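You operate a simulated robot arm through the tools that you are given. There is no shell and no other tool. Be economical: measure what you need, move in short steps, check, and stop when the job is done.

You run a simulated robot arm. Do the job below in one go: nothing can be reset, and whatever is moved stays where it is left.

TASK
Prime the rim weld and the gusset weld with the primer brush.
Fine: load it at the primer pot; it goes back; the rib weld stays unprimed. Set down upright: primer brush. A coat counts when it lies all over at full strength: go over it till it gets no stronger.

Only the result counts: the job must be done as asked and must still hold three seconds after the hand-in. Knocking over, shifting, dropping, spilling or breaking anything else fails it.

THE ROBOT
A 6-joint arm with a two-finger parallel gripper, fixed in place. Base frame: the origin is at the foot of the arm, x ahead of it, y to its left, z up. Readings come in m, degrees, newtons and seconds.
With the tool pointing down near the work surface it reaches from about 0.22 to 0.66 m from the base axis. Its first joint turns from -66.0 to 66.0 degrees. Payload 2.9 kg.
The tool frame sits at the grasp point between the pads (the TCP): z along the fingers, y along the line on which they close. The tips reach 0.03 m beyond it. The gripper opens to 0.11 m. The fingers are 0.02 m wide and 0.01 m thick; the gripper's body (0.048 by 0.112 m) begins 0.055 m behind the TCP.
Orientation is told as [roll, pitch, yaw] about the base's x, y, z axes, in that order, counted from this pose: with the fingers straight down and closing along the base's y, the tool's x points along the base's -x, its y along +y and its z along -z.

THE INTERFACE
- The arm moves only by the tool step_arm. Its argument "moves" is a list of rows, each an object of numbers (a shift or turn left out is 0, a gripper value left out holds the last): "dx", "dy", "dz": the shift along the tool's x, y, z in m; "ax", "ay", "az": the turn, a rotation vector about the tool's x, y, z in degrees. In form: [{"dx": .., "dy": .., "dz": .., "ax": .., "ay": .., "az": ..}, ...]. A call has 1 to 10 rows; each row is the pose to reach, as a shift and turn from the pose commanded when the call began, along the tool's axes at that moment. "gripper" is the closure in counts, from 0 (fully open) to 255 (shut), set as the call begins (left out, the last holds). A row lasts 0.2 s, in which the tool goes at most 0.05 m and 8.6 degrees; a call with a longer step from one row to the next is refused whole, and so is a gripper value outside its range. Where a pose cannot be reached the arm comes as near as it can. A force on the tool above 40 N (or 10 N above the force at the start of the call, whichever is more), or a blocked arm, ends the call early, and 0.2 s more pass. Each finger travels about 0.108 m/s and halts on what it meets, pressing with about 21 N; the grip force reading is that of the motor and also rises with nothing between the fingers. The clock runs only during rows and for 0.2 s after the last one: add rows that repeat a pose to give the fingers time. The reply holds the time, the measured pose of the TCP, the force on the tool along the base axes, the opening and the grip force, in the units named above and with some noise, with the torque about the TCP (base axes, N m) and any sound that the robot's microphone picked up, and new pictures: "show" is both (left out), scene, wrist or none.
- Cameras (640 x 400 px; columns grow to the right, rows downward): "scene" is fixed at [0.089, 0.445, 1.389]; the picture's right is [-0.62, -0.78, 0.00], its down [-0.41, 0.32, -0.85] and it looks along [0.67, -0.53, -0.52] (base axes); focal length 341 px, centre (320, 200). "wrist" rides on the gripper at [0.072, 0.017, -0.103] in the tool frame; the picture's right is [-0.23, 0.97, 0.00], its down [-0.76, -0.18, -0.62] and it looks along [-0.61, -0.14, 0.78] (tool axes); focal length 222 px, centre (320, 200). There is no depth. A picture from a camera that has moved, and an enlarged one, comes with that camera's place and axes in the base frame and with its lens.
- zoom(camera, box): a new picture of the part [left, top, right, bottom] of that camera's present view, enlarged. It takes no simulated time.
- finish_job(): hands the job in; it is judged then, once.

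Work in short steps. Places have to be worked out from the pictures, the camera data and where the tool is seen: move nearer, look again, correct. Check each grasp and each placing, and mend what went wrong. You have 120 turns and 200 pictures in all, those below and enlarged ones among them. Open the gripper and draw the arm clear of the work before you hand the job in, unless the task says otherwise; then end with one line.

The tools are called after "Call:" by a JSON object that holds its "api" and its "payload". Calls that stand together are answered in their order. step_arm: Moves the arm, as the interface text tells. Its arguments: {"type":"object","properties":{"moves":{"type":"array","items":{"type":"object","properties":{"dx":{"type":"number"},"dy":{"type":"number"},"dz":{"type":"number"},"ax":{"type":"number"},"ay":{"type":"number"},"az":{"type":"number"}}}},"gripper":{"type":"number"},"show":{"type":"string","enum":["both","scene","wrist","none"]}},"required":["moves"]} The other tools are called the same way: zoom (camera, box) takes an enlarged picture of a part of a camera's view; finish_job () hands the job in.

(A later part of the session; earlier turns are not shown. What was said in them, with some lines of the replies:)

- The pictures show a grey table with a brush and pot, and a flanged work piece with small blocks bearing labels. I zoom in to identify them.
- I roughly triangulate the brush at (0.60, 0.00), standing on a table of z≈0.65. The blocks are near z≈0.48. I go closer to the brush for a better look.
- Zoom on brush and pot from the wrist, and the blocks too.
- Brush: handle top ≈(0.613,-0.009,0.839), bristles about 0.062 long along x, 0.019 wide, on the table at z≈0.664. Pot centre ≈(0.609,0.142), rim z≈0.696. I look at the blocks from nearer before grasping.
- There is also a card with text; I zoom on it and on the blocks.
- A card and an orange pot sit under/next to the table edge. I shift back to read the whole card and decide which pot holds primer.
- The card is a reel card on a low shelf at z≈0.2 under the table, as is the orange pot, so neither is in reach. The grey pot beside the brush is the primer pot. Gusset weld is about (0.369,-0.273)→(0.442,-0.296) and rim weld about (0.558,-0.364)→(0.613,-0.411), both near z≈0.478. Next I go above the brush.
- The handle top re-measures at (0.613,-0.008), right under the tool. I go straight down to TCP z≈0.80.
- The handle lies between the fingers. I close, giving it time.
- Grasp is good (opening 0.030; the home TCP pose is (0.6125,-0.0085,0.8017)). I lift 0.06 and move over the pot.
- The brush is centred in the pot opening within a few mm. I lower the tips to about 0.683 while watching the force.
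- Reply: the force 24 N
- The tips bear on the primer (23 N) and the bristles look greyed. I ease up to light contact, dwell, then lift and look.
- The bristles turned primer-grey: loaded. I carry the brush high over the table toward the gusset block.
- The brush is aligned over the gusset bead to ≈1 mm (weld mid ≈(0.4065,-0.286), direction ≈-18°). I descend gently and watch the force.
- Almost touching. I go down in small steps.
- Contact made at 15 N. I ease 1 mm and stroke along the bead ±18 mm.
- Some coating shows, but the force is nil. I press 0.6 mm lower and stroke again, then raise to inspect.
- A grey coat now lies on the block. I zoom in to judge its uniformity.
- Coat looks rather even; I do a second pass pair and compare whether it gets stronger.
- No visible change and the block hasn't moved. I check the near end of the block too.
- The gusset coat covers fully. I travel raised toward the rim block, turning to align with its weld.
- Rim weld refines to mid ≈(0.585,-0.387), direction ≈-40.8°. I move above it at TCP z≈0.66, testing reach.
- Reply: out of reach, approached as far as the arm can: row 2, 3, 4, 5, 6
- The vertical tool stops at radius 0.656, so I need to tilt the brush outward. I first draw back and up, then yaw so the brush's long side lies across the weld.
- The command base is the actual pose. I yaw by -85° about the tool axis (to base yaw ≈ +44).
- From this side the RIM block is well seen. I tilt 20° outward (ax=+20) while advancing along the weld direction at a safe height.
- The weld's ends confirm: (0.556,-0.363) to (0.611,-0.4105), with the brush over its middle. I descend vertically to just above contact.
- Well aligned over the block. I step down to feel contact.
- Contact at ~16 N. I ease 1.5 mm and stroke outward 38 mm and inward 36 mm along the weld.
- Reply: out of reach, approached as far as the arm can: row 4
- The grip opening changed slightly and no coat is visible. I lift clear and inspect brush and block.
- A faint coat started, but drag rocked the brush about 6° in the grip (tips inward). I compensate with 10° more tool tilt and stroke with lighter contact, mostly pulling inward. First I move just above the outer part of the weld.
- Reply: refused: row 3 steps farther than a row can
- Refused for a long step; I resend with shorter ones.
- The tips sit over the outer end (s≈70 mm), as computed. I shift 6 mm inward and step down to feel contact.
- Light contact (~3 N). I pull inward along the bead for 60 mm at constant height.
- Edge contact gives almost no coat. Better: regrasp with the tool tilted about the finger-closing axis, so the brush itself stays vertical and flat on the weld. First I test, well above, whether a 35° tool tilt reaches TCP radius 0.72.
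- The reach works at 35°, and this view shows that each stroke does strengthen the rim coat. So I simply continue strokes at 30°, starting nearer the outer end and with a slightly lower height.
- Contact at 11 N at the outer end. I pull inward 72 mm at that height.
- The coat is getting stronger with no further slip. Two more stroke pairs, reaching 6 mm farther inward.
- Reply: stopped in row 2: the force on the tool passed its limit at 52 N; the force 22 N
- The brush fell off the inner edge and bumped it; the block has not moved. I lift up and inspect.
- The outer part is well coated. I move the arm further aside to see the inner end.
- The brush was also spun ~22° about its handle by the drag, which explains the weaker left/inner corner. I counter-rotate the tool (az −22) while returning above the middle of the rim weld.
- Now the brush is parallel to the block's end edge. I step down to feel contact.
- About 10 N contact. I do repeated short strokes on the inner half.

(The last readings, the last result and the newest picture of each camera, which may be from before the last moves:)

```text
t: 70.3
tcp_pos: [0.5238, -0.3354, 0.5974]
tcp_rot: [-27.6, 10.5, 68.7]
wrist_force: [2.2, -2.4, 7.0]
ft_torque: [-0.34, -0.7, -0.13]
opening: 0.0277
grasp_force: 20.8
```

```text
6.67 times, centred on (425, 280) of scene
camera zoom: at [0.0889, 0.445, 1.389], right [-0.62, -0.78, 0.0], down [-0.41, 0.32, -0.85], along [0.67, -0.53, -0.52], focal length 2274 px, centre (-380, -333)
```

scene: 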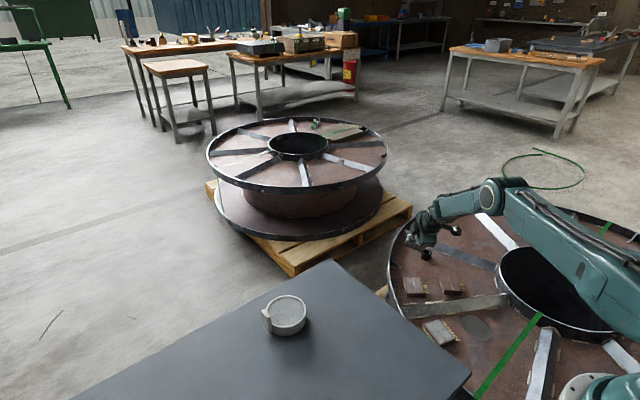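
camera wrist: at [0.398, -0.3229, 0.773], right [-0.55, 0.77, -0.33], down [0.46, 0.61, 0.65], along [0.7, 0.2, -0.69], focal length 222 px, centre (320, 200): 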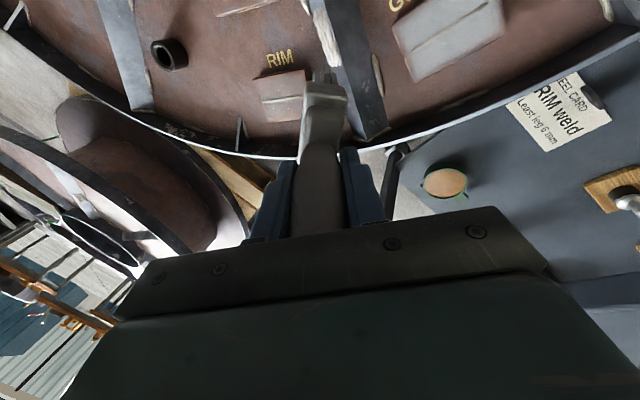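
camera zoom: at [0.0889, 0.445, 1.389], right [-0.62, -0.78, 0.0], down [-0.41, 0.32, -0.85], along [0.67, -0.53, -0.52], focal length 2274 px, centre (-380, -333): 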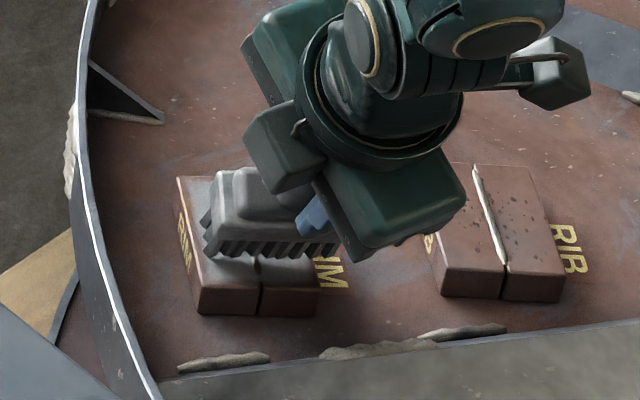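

The bristle edge is still ~25 mm short of the inner block end in this view. I stroke further inward in small steps, then back.

Call:
{"api": "step_arm", "payload": {"moves": [{"dx": -0.0023, "dy": 0.0056, "dz": -0.0035}, {"dx": -0.0046, "dy": 0.0112, "dz": -0.007}, {"dx": -0.0059, "dy": 0.0145, "dz": -0.009}, {"dx": -0.0046, "dy": 0.0112, "dz": -0.007}, {"dx": -0.0023, "dy": 0.0056, "dz": -0.0035}, {"dx": 0, "dy": 0, "dz": 0}, {"dx": -0.0023, "dy": 0.0056, "dz": -0.0035}, {"dx": -0.0046, "dy": 0.0112, "dz": -0.007}, {"dx": -0.0059, "dy": 0.0145, "dz": -0.009}], "show": "none"}}

Call:
{"api": "zoom", "payload": {"camera": "scene", "box": [400, 264, 442, 302]}}

```text
t: 72.3
tcp_pos: [0.5094, -0.3239, 0.5968]
tcp_rot: [-27.4, 10.6, 68.8]
wrist_force: [1.5, -0.4, 4.2]
ft_torque: [-0.18, -0.48, -0.09]
opening: 0.0279
grasp_force: 21.0
```

```text
10.53 times, centred on (421, 283) of scene
camera zoom: at [0.089, 0.445, 1.389], right [-0.62, -0.78, 0.0], down [-0.41, 0.32, -0.85], along [0.67, -0.53, -0.52], focal length 3590 px, centre (-743, -674)
```

zoom: 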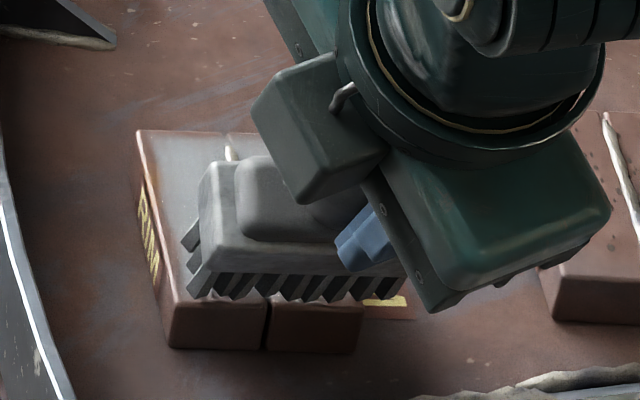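

The edge is now right at the inner end. I make a full outward stroke (75 mm) with a 5 mm lateral recentering, and back.

Call:
{"api": "step_arm", "payload": {"moves": [{"dx": -0.0015, "dy": -0.0094, "dz": 0.0047}, {"dx": 0.0016, "dy": -0.0169, "dz": 0.0094}, {"dx": 0.0047, "dy": -0.0244, "dz": 0.0141}, {"dx": 0.0078, "dy": -0.0319, "dz": 0.0188}, {"dx": 0.0109, "dy": -0.0394, "dz": 0.0235}, {"dx": 0.014, "dy": -0.0469, "dz": 0.0282}, {"dx": 0.0171, "dy": -0.0544, "dz": 0.0329}, {"dx": 0.0202, "dy": -0.0619, "dz": 0.0376}], "show": "none"}}

Call:
{"api": "zoom", "payload": {"camera": "scene", "box": [400, 264, 442, 302]}}

```text
t: 74.1
tcp_pos: [0.5704, -0.3698, 0.5969]
tcp_rot: [-27.5, 10.6, 68.8]
wrist_force: [-3.2, 4.9, 14.1]
ft_torque: [0.18, -0.38, 0.15]
opening: 0.0276
grasp_force: 21.1
```

```text
10.53 times, centred on (421, 283) of scene
camera zoom: at [0.0887, 0.4452, 1.3889], right [-0.62, -0.78, 0.0], down [-0.41, 0.32, -0.85], along [0.67, -0.53, -0.52], focal length 3590 px, centre (-743, -674)
```

zoom: 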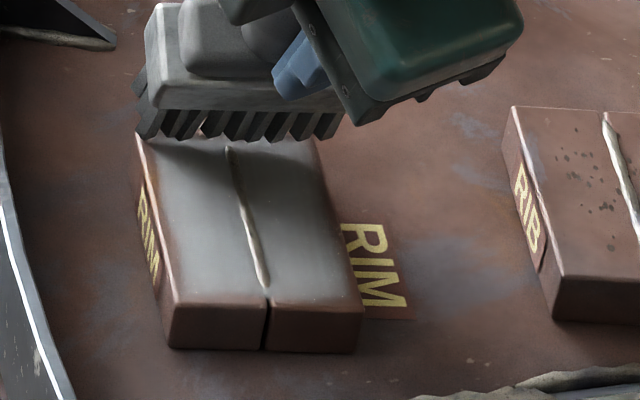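

Nearly uniform now. One more full stroke in and out to bring it to full strength.

Call:
{"api": "step_arm", "payload": {"moves": [{"dx": -0.0031, "dy": 0.0075, "dz": -0.0047}, {"dx": -0.0062, "dy": 0.015, "dz": -0.0094}, {"dx": -0.0093, "dy": 0.0225, "dz": -0.0141}, {"dx": -0.0124, "dy": 0.03, "dz": -0.0188}, {"dx": -0.0155, "dy": 0.0375, "dz": -0.0235}, {"dx": -0.0186, "dy": 0.045, "dz": -0.0282}, {"dx": -0.0217, "dy": 0.0525, "dz": -0.0329}, {"dx": -0.0246, "dy": 0.0595, "dz": -0.0373}], "show": "none"}}

Call:
{"api": "zoom", "payload": {"camera": "scene", "box": [400, 264, 442, 302]}}

```text
t: 75.9
tcp_pos: [0.5135, -0.3207, 0.5972]
tcp_rot: [-27.4, 10.6, 68.8]
wrist_force: [1.3, -1.7, 5.2]
ft_torque: [-0.26, -0.59, -0.05]
opening: 0.0278
grasp_force: 21.2
```

```text
10.53 times, centred on (421, 283) of scene
camera zoom: at [0.0889, 0.445, 1.389], right [-0.62, -0.78, 0.0], down [-0.41, 0.32, -0.85], along [0.67, -0.53, -0.52], focal length 3590 px, centre (-743, -674)
```

zoom: 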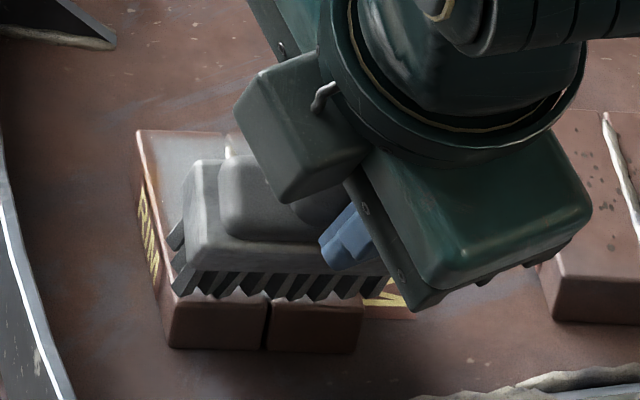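

Call:
{"api": "step_arm", "payload": {"moves": [{"dx": 0.0031, "dy": -0.0075, "dz": 0.0047}, {"dx": 0.0062, "dy": -0.015, "dz": 0.0094}, {"dx": 0.0093, "dy": -0.0225, "dz": 0.0141}, {"dx": 0.0124, "dy": -0.03, "dz": 0.0188}, {"dx": 0.0155, "dy": -0.0375, "dz": 0.0235}, {"dx": 0.0186, "dy": -0.045, "dz": 0.0282}, {"dx": 0.0217, "dy": -0.0525, "dz": 0.0329}, {"dx": 0.0253, "dy": -0.061, "dz": 0.0382}], "show": "none"}}

Call:
{"api": "zoom", "payload": {"camera": "scene", "box": [400, 264, 442, 302]}}

```text
t: 77.7
tcp_pos: [0.5717, -0.3701, 0.5961]
tcp_rot: [-27.5, 10.6, 68.7]
wrist_force: [-4.2, 3.7, 16.6]
ft_torque: [0.13, -0.53, 0.17]
opening: 0.0276
grasp_force: 21.1
```

```text
10.53 times, centred on (421, 283) of scene
camera zoom: at [0.0886, 0.4452, 1.3889], right [-0.62, -0.78, 0.0], down [-0.41, 0.32, -0.85], along [0.67, -0.53, -0.52], focal length 3590 px, centre (-743, -674)
```

zoom: 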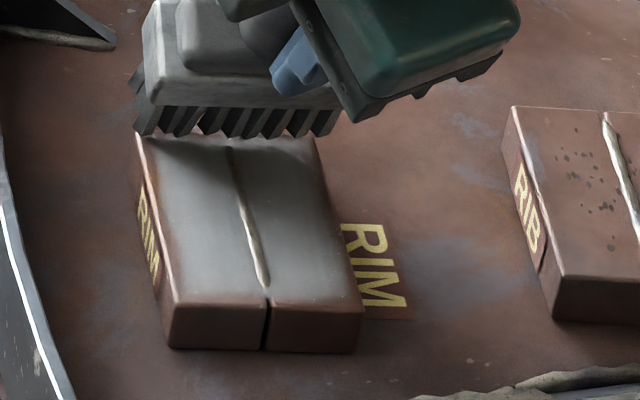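

No visible change from the last pass: saturated. I lift away and check in free light.

Call:
{"api": "step_arm", "payload": {"moves": [{"dx": 0.007, "dy": -0.0174, "dz": -0.0325}, {"dx": 0.0149, "dy": -0.037, "dz": -0.0693}, {"dx": 0.013, "dy": -0.02, "dz": -0.11}, {"dx": 0.0, "dy": 0.01, "dz": -0.13}, {"dx": -0.01, "dy": 0.045, "dz": -0.15}, {"dx": -0.025, "dy": 0.08, "dz": -0.17}, {"dx": -0.025, "dy": 0.08, "dz": -0.17}]}}

Call:
{"api": "zoom", "payload": {"camera": "scene", "box": [400, 264, 442, 302]}}

```text
t: 79.3
tcp_pos: [0.4483, -0.2737, 0.7039]
tcp_rot: [-27.5, 10.6, 68.8]
wrist_force: [-0.4, -0.3, -1.7]
ft_torque: [0.02, 0.04, -0.02]
opening: 0.0274
grasp_force: 20.5
camera wrist: at [0.3706, -0.3028, 0.7991], right [-0.75, 0.44, -0.48], down [0.19, 0.85, 0.48], along [0.63, 0.27, -0.73], focal length 222 px, centre (320, 200)
```

scene: 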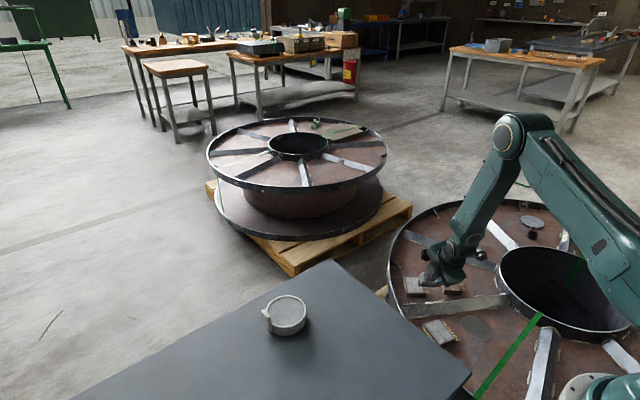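
wrist: 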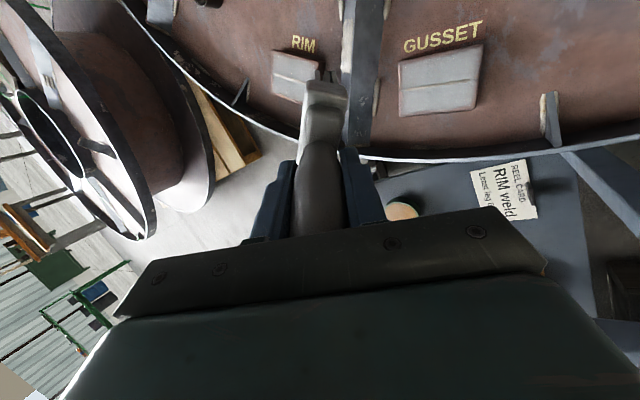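

```text
10.53 times, centred on (421, 283) of scene
camera zoom: at [0.089, 0.445, 1.389], right [-0.62, -0.78, 0.0], down [-0.41, 0.32, -0.85], along [0.67, -0.53, -0.52], focal length 3590 px, centre (-743, -674)
```

zoom: 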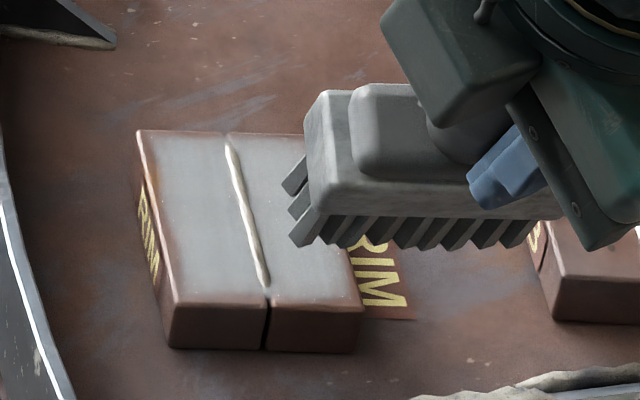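

Rim coat looks even. I compare both blocks from the wrist camera.

Call:
{"api": "zoom", "payload": {"camera": "wrist", "box": [260, 20, 500, 130]}}

```text
2.67 times, centred on (380, 75) of wrist
camera zoom: at [0.3706, -0.3028, 0.7991], right [-0.75, 0.44, -0.48], down [0.19, 0.85, 0.48], along [0.63, 0.27, -0.73], focal length 592 px, centre (160, 533)
```

zoom: 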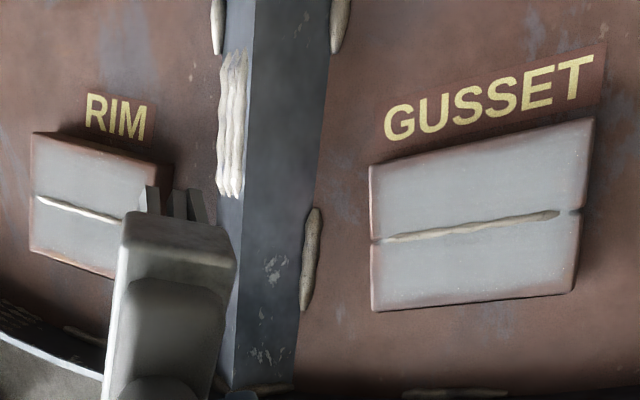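

Both coats look even and alike. Now I raise the brush and undo the twist, then the tilt.

Call:
{"api": "step_arm", "payload": {"moves": [{"dx": 0.008, "dy": -0.02, "dz": -0.037, "az": 8}, {"dx": 0.016, "dy": -0.04, "dz": -0.074, "az": 16}, {"dx": 0.024, "dy": -0.06, "dz": -0.11, "az": 22}, {"dx": 0.032, "dy": -0.079, "dz": -0.147, "az": 22}, {"dx": 0.032, "dy": -0.079, "dz": -0.147, "az": 22}], "show": "none"}}

Call:
{"api": "step_arm", "payload": {"moves": [{"ax": -8}, {"ax": -16}, {"ax": -23.3}, {"ax": -23.3}], "show": "none"}}

Call:
{"api": "zoom", "payload": {"camera": "scene", "box": [390, 130, 510, 250]}}

Call:
{"api": "zoom", "payload": {"camera": "wrist", "box": [200, 40, 440, 240]}}

```text
t: 80.5
tcp_pos: [0.4515, -0.2755, 0.8746]
tcp_rot: [-29.1, 0.0, 49.3]
wrist_force: [-0.7, 1.0, -0.9]
ft_torque: [0.01, 0.05, 0.0]
opening: 0.0278
grasp_force: 21.0
```

```text
t: 81.5
tcp_pos: [0.4512, -0.2764, 0.8741]
tcp_rot: [-6.0, 0.2, 49.3]
wrist_force: [-0.1, 0.0, -0.4]
ft_torque: [0.05, 0.01, 0.03]
opening: 0.0277
grasp_force: 20.7
```

```text
3.33 times, centred on (450, 190) of scene
camera zoom: at [0.0891, 0.445, 1.389], right [-0.62, -0.78, 0.0], down [-0.41, 0.32, -0.85], along [0.67, -0.53, -0.52], focal length 1137 px, centre (-113, 233)
```

zoom: 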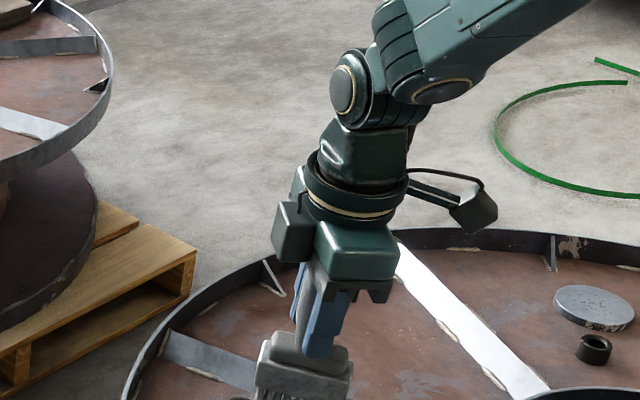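

```text
2.00 times, centred on (320, 140) of wrist
camera zoom: at [0.3836, -0.3129, 0.9744], right [-0.59, 0.8, -0.1], down [0.58, 0.5, 0.64], along [0.56, 0.32, -0.76], focal length 444 px, centre (320, 320)
```

zoom: 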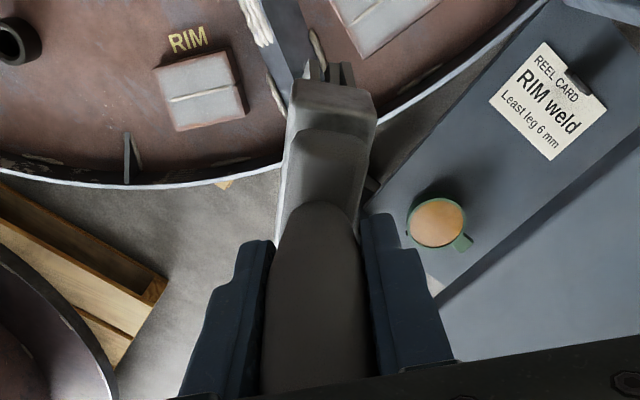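

I turn about the vertical to bring the brush's long side along x, and move over the home spot.

Call:
{"api": "step_arm", "payload": {"moves": [{"dx": -0.044, "dy": 0.0075, "dz": -0.0008, "ay": 0.7, "az": 6.8}, {"dx": -0.088, "dy": 0.015, "dz": -0.0016, "ay": 1.4, "az": 13.6}, {"dx": -0.132, "dy": 0.0225, "dz": -0.0024, "ay": 2.1, "az": 20.4}, {"dx": -0.176, "dy": 0.03, "dz": -0.0032, "ay": 2.85, "az": 27.15}, {"dx": -0.22, "dy": 0.0375, "dz": -0.004, "ay": 2.85, "az": 27.15}, {"dx": -0.264, "dy": 0.045, "dz": -0.0048, "ay": 2.85, "az": 27.15}, {"dx": -0.308, "dy": 0.0524, "dz": -0.0055, "ay": 2.85, "az": 27.15}, {"dx": -0.308, "dy": 0.0524, "dz": -0.0055, "ay": 2.85, "az": 27.15}]}}

Call:
{"api": "zoom", "payload": {"camera": "scene", "box": [270, 190, 390, 310]}}

Call:
{"api": "zoom", "payload": {"camera": "wrist", "box": [230, 0, 410, 160]}}

```text
t: 83.3
tcp_pos: [0.612, -0.0072, 0.8728]
tcp_rot: [-6.0, 0.0, 22.0]
wrist_force: [1.2, 0.3, -1.3]
ft_torque: [0.04, -0.01, -0.02]
opening: 0.028
grasp_force: 21.1
camera wrist: at [0.5355, -0.0082, 0.9737], right [-0.15, 0.98, -0.1], down [0.75, 0.18, 0.64], along [0.64, 0.02, -0.76], focal length 222 px, centre (320, 200)
```

scene: 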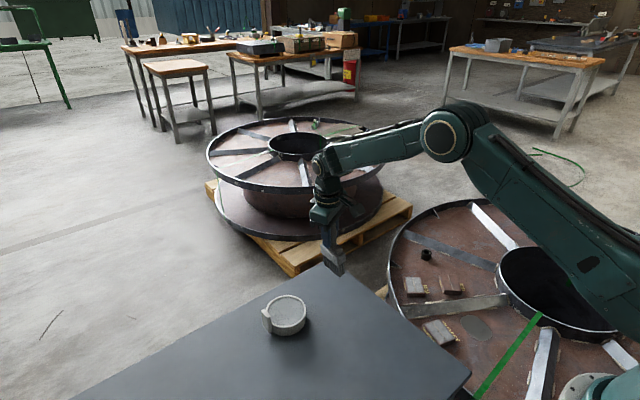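
wrist: 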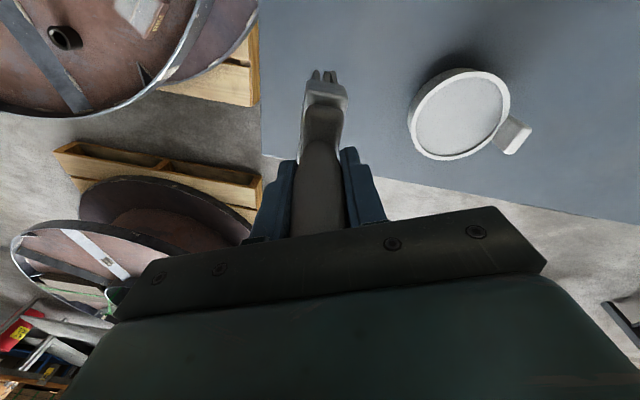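

```text
3.33 times, centred on (330, 250) of scene
camera zoom: at [0.089, 0.445, 1.389], right [-0.62, -0.78, 0.0], down [-0.41, 0.32, -0.85], along [0.67, -0.53, -0.52], focal length 1137 px, centre (287, 33)
```

zoom: 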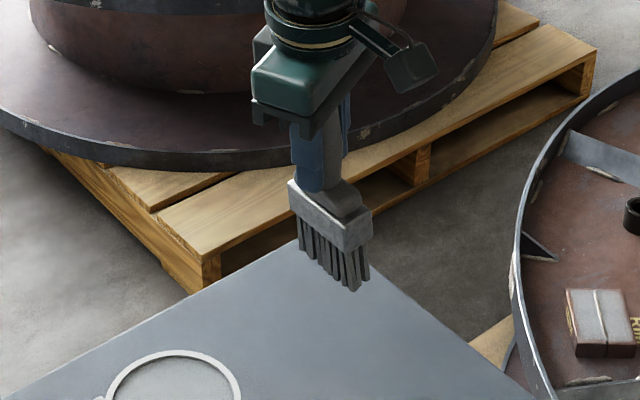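

```text
2.50 times, centred on (320, 80) of wrist
camera zoom: at [0.5355, -0.0082, 0.9737], right [-0.15, 0.98, -0.1], down [0.75, 0.18, 0.64], along [0.64, 0.02, -0.76], focal length 555 px, centre (320, 500)
```

zoom: 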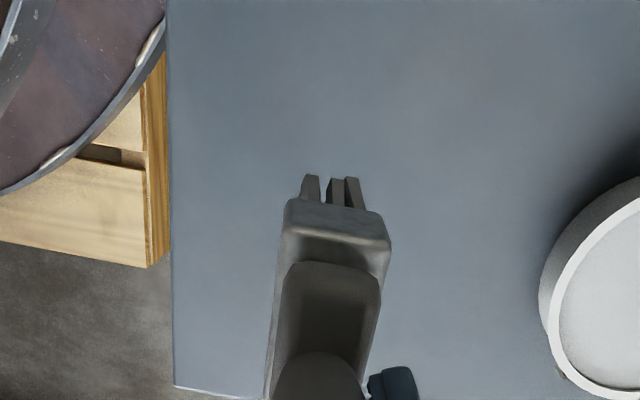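

Corner measurements show the brush is only spun, not rocked: the 6° I left pushes the tips 13 mm to −y. I remove that tilt and recheck.

Call:
{"api": "step_arm", "payload": {"moves": [{"ax": -6}, {"ax": -6}], "show": "none"}}

Call:
{"api": "zoom", "payload": {"camera": "scene", "box": [300, 220, 360, 290]}}

Call:
{"api": "zoom", "payload": {"camera": "wrist", "box": [270, 50, 370, 130]}}

```text
t: 83.9
tcp_pos: [0.6128, -0.0064, 0.873]
tcp_rot: [0.1, 0.1, 22.0]
wrist_force: [-0.4, 0.5, -0.7]
ft_torque: [0.03, 0.04, -0.01]
opening: 0.0278
grasp_force: 21.2
```

```text
5.71 times, centred on (330, 255) of scene
camera zoom: at [0.0891, 0.445, 1.389], right [-0.62, -0.78, 0.0], down [-0.41, 0.32, -0.85], along [0.67, -0.53, -0.52], focal length 1949 px, centre (263, -114)
```

zoom: 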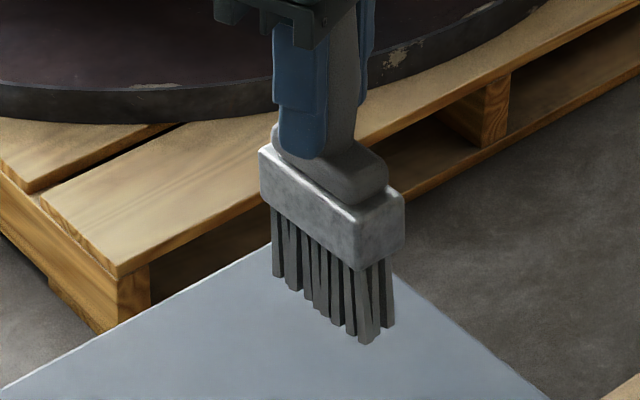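

```text
5.00 times, centred on (320, 90) of wrist
camera zoom: at [0.5392, -0.0189, 0.9762], right [-0.15, 0.99, 0.0], down [0.77, 0.12, 0.62], along [0.61, 0.1, -0.78], focal length 1111 px, centre (320, 750)
```

zoom: 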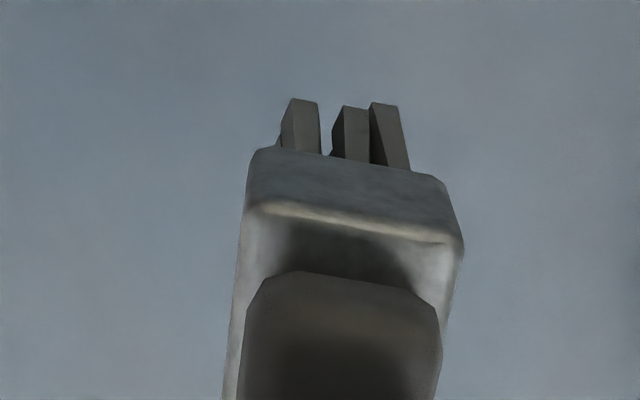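

Tips now sit at ≈(0.607,-0.008), matching home. I trim yaw by 3° and y by 2 mm, then lower to just above the table.

Call:
{"api": "step_arm", "payload": {"moves": [{"az": 3, "dy": 0.002, "dx": -0.001}, {"az": 3, "dy": 0.002, "dx": -0.001, "dz": 0.03}, {"az": 3, "dy": 0.002, "dx": -0.001, "dz": 0.055}, {"az": 3, "dy": 0.002, "dx": -0.001, "dz": 0.069}, {"az": 3, "dy": 0.002, "dx": -0.001, "dz": 0.069}], "show": "none"}}

Call:
{"api": "zoom", "payload": {"camera": "scene", "box": [300, 230, 360, 310]}}

```text
t: 85.1
tcp_pos: [0.6113, -0.0063, 0.8034]
tcp_rot: [0.0, 0.1, 19.0]
wrist_force: [0.6, -0.6, -2.2]
ft_torque: [0.02, 0.01, 0.02]
opening: 0.0277
grasp_force: 21.1
```

```text
5.00 times, centred on (330, 270) of scene
camera zoom: at [0.0891, 0.445, 1.389], right [-0.62, -0.78, 0.0], down [-0.41, 0.32, -0.85], along [0.67, -0.53, -0.52], focal length 1705 px, centre (270, -150)
```

zoom: 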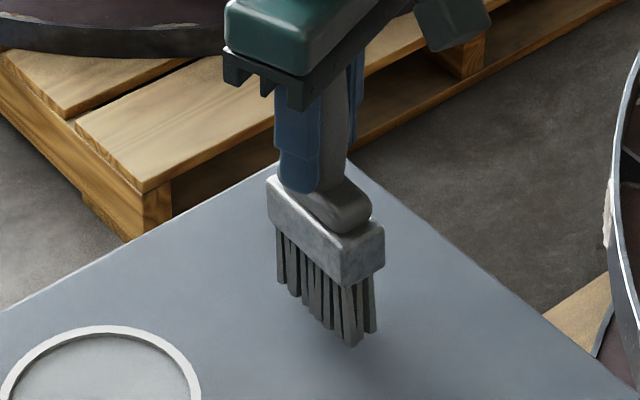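

Still a few mm above. I step down to touch.

Call:
{"api": "step_arm", "payload": {"moves": [{"dz": 0.002}, {"dz": 0.004}, {"dz": 0.004}], "show": "none"}}

```text
t: 85.9
tcp_pos: [0.6115, -0.0058, 0.7989]
tcp_rot: [0.0, 0.1, 19.0]
wrist_force: [-0.5, -1.1, -1.0]
ft_torque: [0.0, 0.0, -0.01]
opening: 0.0277
grasp_force: 21.2
```

Call:
{"api": "step_arm", "payload": {"moves": [{"dz": 0.0015}, {"dz": 0.003}, {"dz": 0.003}], "show": "none"}}

```text
t: 86.7
tcp_pos: [0.6121, -0.0051, 0.7973]
tcp_rot: [0.0, 0.0, 19.1]
wrist_force: [-0.5, -0.4, -1.3]
ft_torque: [-0.02, 0.0, 0.0]
opening: 0.0278
grasp_force: 21.1
```

Call:
{"api": "step_arm", "payload": {"moves": [{"dz": 0.0015}, {"dz": 0.003}, {"dz": 0.003}], "show": "none"}}

Call:
{"api": "zoom", "payload": {"camera": "scene", "box": [300, 230, 360, 310]}}

```text
t: 87.5
tcp_pos: [0.6133, -0.0052, 0.7939]
tcp_rot: [0.0, 0.2, 18.9]
wrist_force: [-0.5, 0.8, -1.2]
ft_torque: [0.0, -0.01, -0.03]
opening: 0.0279
grasp_force: 21.1
```

```text
5.00 times, centred on (330, 270) of scene
camera zoom: at [0.089, 0.445, 1.389], right [-0.62, -0.78, 0.0], down [-0.41, 0.32, -0.85], along [0.67, -0.53, -0.52], focal length 1705 px, centre (270, -150)
```

zoom: 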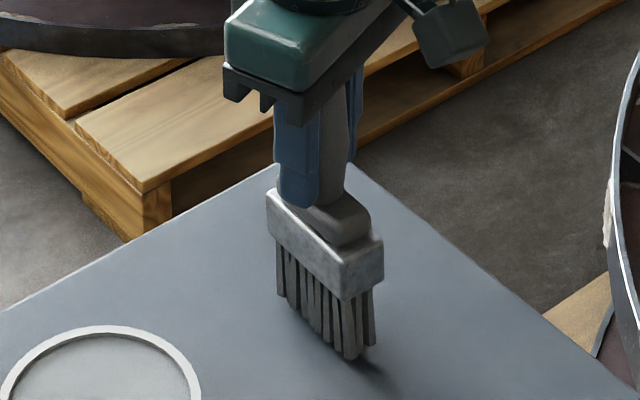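

Front bristles now match their original table position in the picture; 2 mm more to seat.

Call:
{"api": "step_arm", "payload": {"moves": [{"dz": 0.0012}, {"dz": 0.002}, {"dz": 0.002}], "show": "none"}}

```text
t: 88.3
tcp_pos: [0.6124, -0.005, 0.7918]
tcp_rot: [0.0, 0.1, 18.9]
wrist_force: [-0.2, 0.1, -1.5]
ft_torque: [0.01, -0.02, -0.02]
opening: 0.0278
grasp_force: 20.7
```

Call:
{"api": "step_arm", "payload": {"moves": [{"dz": 0.001}, {"dz": 0.002}, {"dz": 0.002}], "show": "none"}}

Call:
{"api": "zoom", "payload": {"camera": "scene", "box": [310, 255, 350, 305]}}

```text
t: 89.1
tcp_pos: [0.613, -0.0065, 0.7896]
tcp_rot: [-0.1, 0.1, 19.1]
wrist_force: [0.7, -0.7, -1.9]
ft_torque: [-0.01, -0.02, 0.02]
opening: 0.0279
grasp_force: 21.3
```

```text
8.00 times, centred on (330, 280) of scene
camera zoom: at [0.089, 0.445, 1.389], right [-0.62, -0.78, 0.0], down [-0.41, 0.32, -0.85], along [0.67, -0.53, -0.52], focal length 2729 px, centre (240, -440)
```

zoom: 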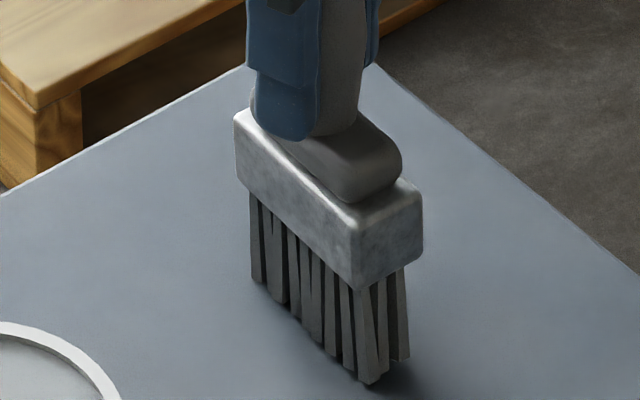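

Still no load (the brush slid up somewhat in the grip earlier). I continue in small steps.

Call:
{"api": "step_arm", "payload": {"moves": [{"dz": 0.001}, {"dz": 0.002}, {"dz": 0.003}, {"dz": 0.003}], "show": "none"}}

```text
t: 90.1
tcp_pos: [0.6125, -0.0058, 0.7882]
tcp_rot: [-0.1, -0.1, 19.1]
wrist_force: [-3.5, -0.1, 18.0]
ft_torque: [0.18, -0.17, 0.02]
opening: 0.0276
grasp_force: 20.9
```

Contact at 18 N. I ease 0.8 mm and open partway.

Call:
{"api": "step_arm", "payload": {"moves": [{"dz": -0.0008}, {"dz": -0.0008}], "show": "none"}}

Call:
{"api": "step_arm", "payload": {"moves": [{"dz": 0}, {"dz": 0}, {"dz": 0}, {"dz": 0}], "gripper": 100, "show": "none"}}

Call:
{"api": "zoom", "payload": {"camera": "scene", "box": [290, 225, 370, 315]}}

```text
t: 90.7
tcp_pos: [0.6127, -0.0059, 0.7891]
tcp_rot: [-0.2, -0.1, 19.1]
wrist_force: [0.9, -0.5, 15.6]
ft_torque: [0.0, -0.63, -0.02]
opening: 0.0278
grasp_force: 21.1
```

```text
t: 91.7
tcp_pos: [0.6112, -0.0062, 0.7886]
tcp_rot: [0.0, 0.1, 19.0]
wrist_force: [-4.4, -1.4, 17.8]
ft_torque: [-0.02, -0.05, -0.01]
opening: 0.067
grasp_force: 0.1
```

```text
4.44 times, centred on (330, 270) of scene
camera zoom: at [0.0886, 0.445, 1.389], right [-0.62, -0.78, 0.0], down [-0.41, 0.32, -0.85], along [0.67, -0.53, -0.52], focal length 1516 px, centre (276, -111)
```

zoom: 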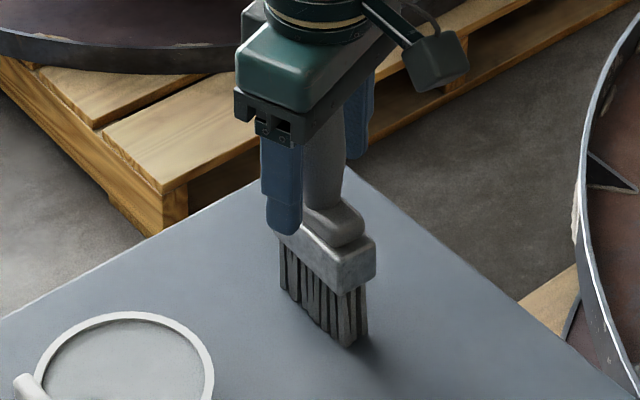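

The handle top is bearing on the gripper palm; the brush stands free now. I rise straight up slowly and look.

Call:
{"api": "step_arm", "payload": {"moves": [{"dz": -0.005}, {"dz": -0.015}, {"dz": -0.04}, {"dz": -0.08}, {"dz": -0.12}, {"dz": -0.15}], "gripper": 40}}

Call:
{"api": "zoom", "payload": {"camera": "scene", "box": [240, 230, 380, 350]}}

```text
t: 93.1
tcp_pos: [0.6131, -0.0072, 0.9383]
tcp_rot: [0.0, 0.1, 19.0]
wrist_force: [0.7, -0.2, 0.5]
ft_torque: [0.0, 0.01, 0.0]
opening: 0.0928
grasp_force: 0.0
camera wrist: at [0.5395, -0.0147, 1.042], right [-0.1, 0.99, 0.0], down [0.78, 0.08, 0.62], along [0.62, 0.06, -0.78], focal length 222 px, centre (320, 200)
```

scene: 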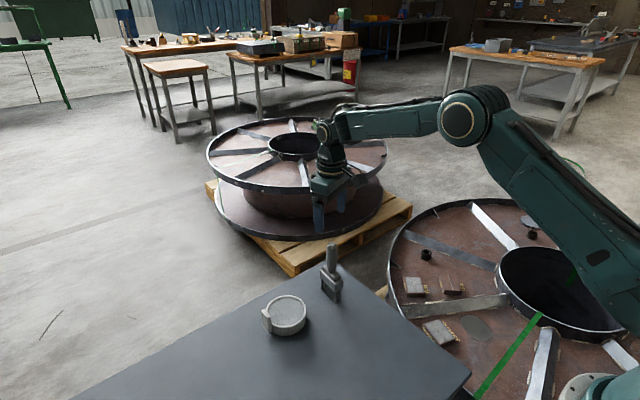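
wrist: 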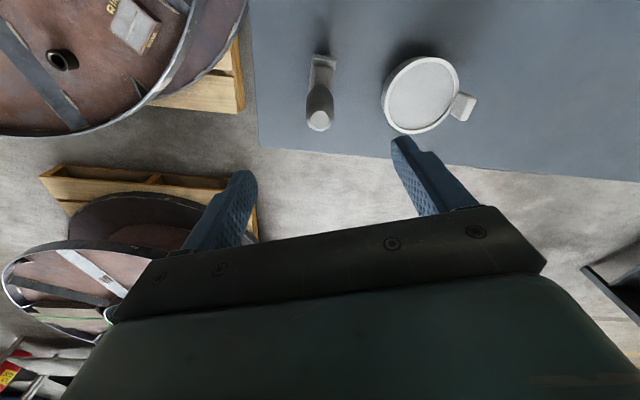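

```text
3.33 times, centred on (310, 290) of scene
camera zoom: at [0.089, 0.445, 1.389], right [-0.62, -0.78, 0.0], down [-0.41, 0.32, -0.85], along [0.67, -0.53, -0.52], focal length 1137 px, centre (353, -100)
```

zoom: 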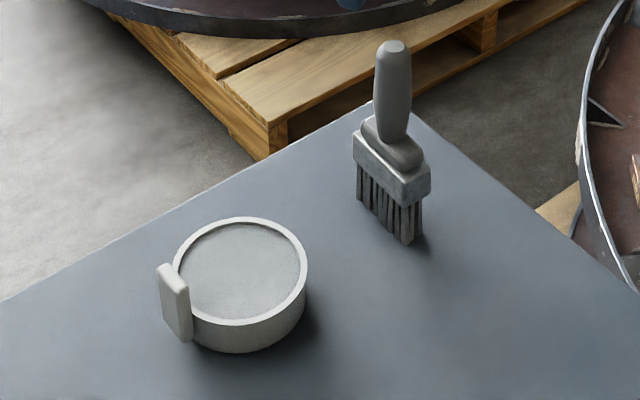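

The brush stands upright at its old spot and the pot is unmoved. Last check of the three blocks.

Call:
{"api": "zoom", "payload": {"camera": "scene", "box": [395, 262, 475, 350]}}

Call:
{"api": "zoom", "payload": {"camera": "scene", "box": [400, 270, 434, 300]}}

```text
4.55 times, centred on (435, 306) of scene
camera zoom: at [0.089, 0.445, 1.389], right [-0.62, -0.78, 0.0], down [-0.41, 0.32, -0.85], along [0.67, -0.53, -0.52], focal length 1550 px, centre (-203, -282)
```

zoom: 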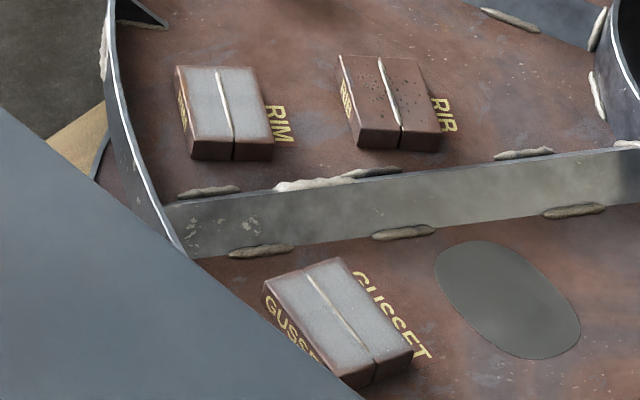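

```text
13.33 times, centred on (417, 285) of scene
camera zoom: at [0.089, 0.445, 1.389], right [-0.62, -0.78, 0.0], down [-0.41, 0.32, -0.85], along [0.67, -0.53, -0.52], focal length 4548 px, centre (-973, -933)
```

zoom: 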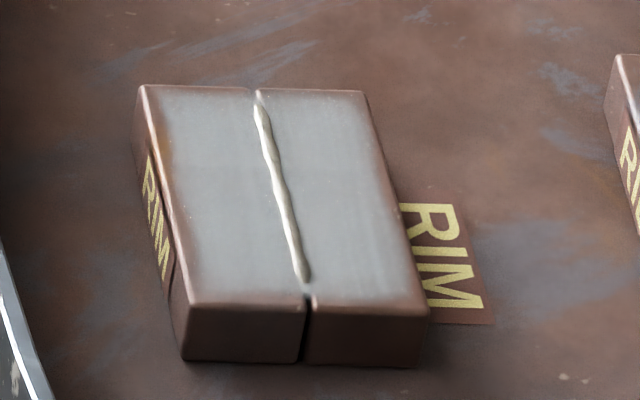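

Rim and gusset are evenly coated and rib is bare. I retract the arm clear with the gripper open.

Call:
{"api": "step_arm", "payload": {"moves": [{"dz": -0.04}, {"dz": -0.08, "dx": 0.02}, {"dz": -0.11, "dx": 0.06}, {"dz": -0.13, "dx": 0.1}, {"dz": -0.13, "dx": 0.14}, {"dz": -0.13, "dx": 0.14}], "gripper": 0, "show": "scene"}}

```text
t: 94.5
tcp_pos: [0.4795, -0.0519, 1.0686]
tcp_rot: [0.0, 0.1, 19.2]
wrist_force: [-0.4, 0.3, -0.1]
ft_torque: [-0.03, -0.01, 0.01]
opening: 0.1101
grasp_force: 0.0
```

scene: 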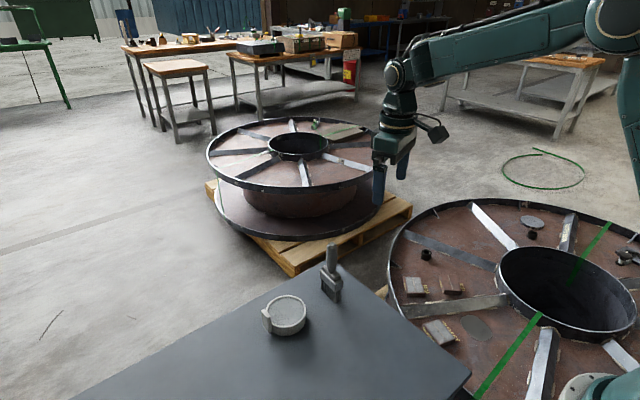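

The arm is clear and the brush stands upright, so I hand in.

Call:
{"api": "finish_job", "payload": {}}

```text
The job is handed in.
```

I primed the rim and gusset welds until another pass made no visible difference, left the rib weld bare, and put the primer brush back upright at its original spot; the job is handed in, result not yet known.
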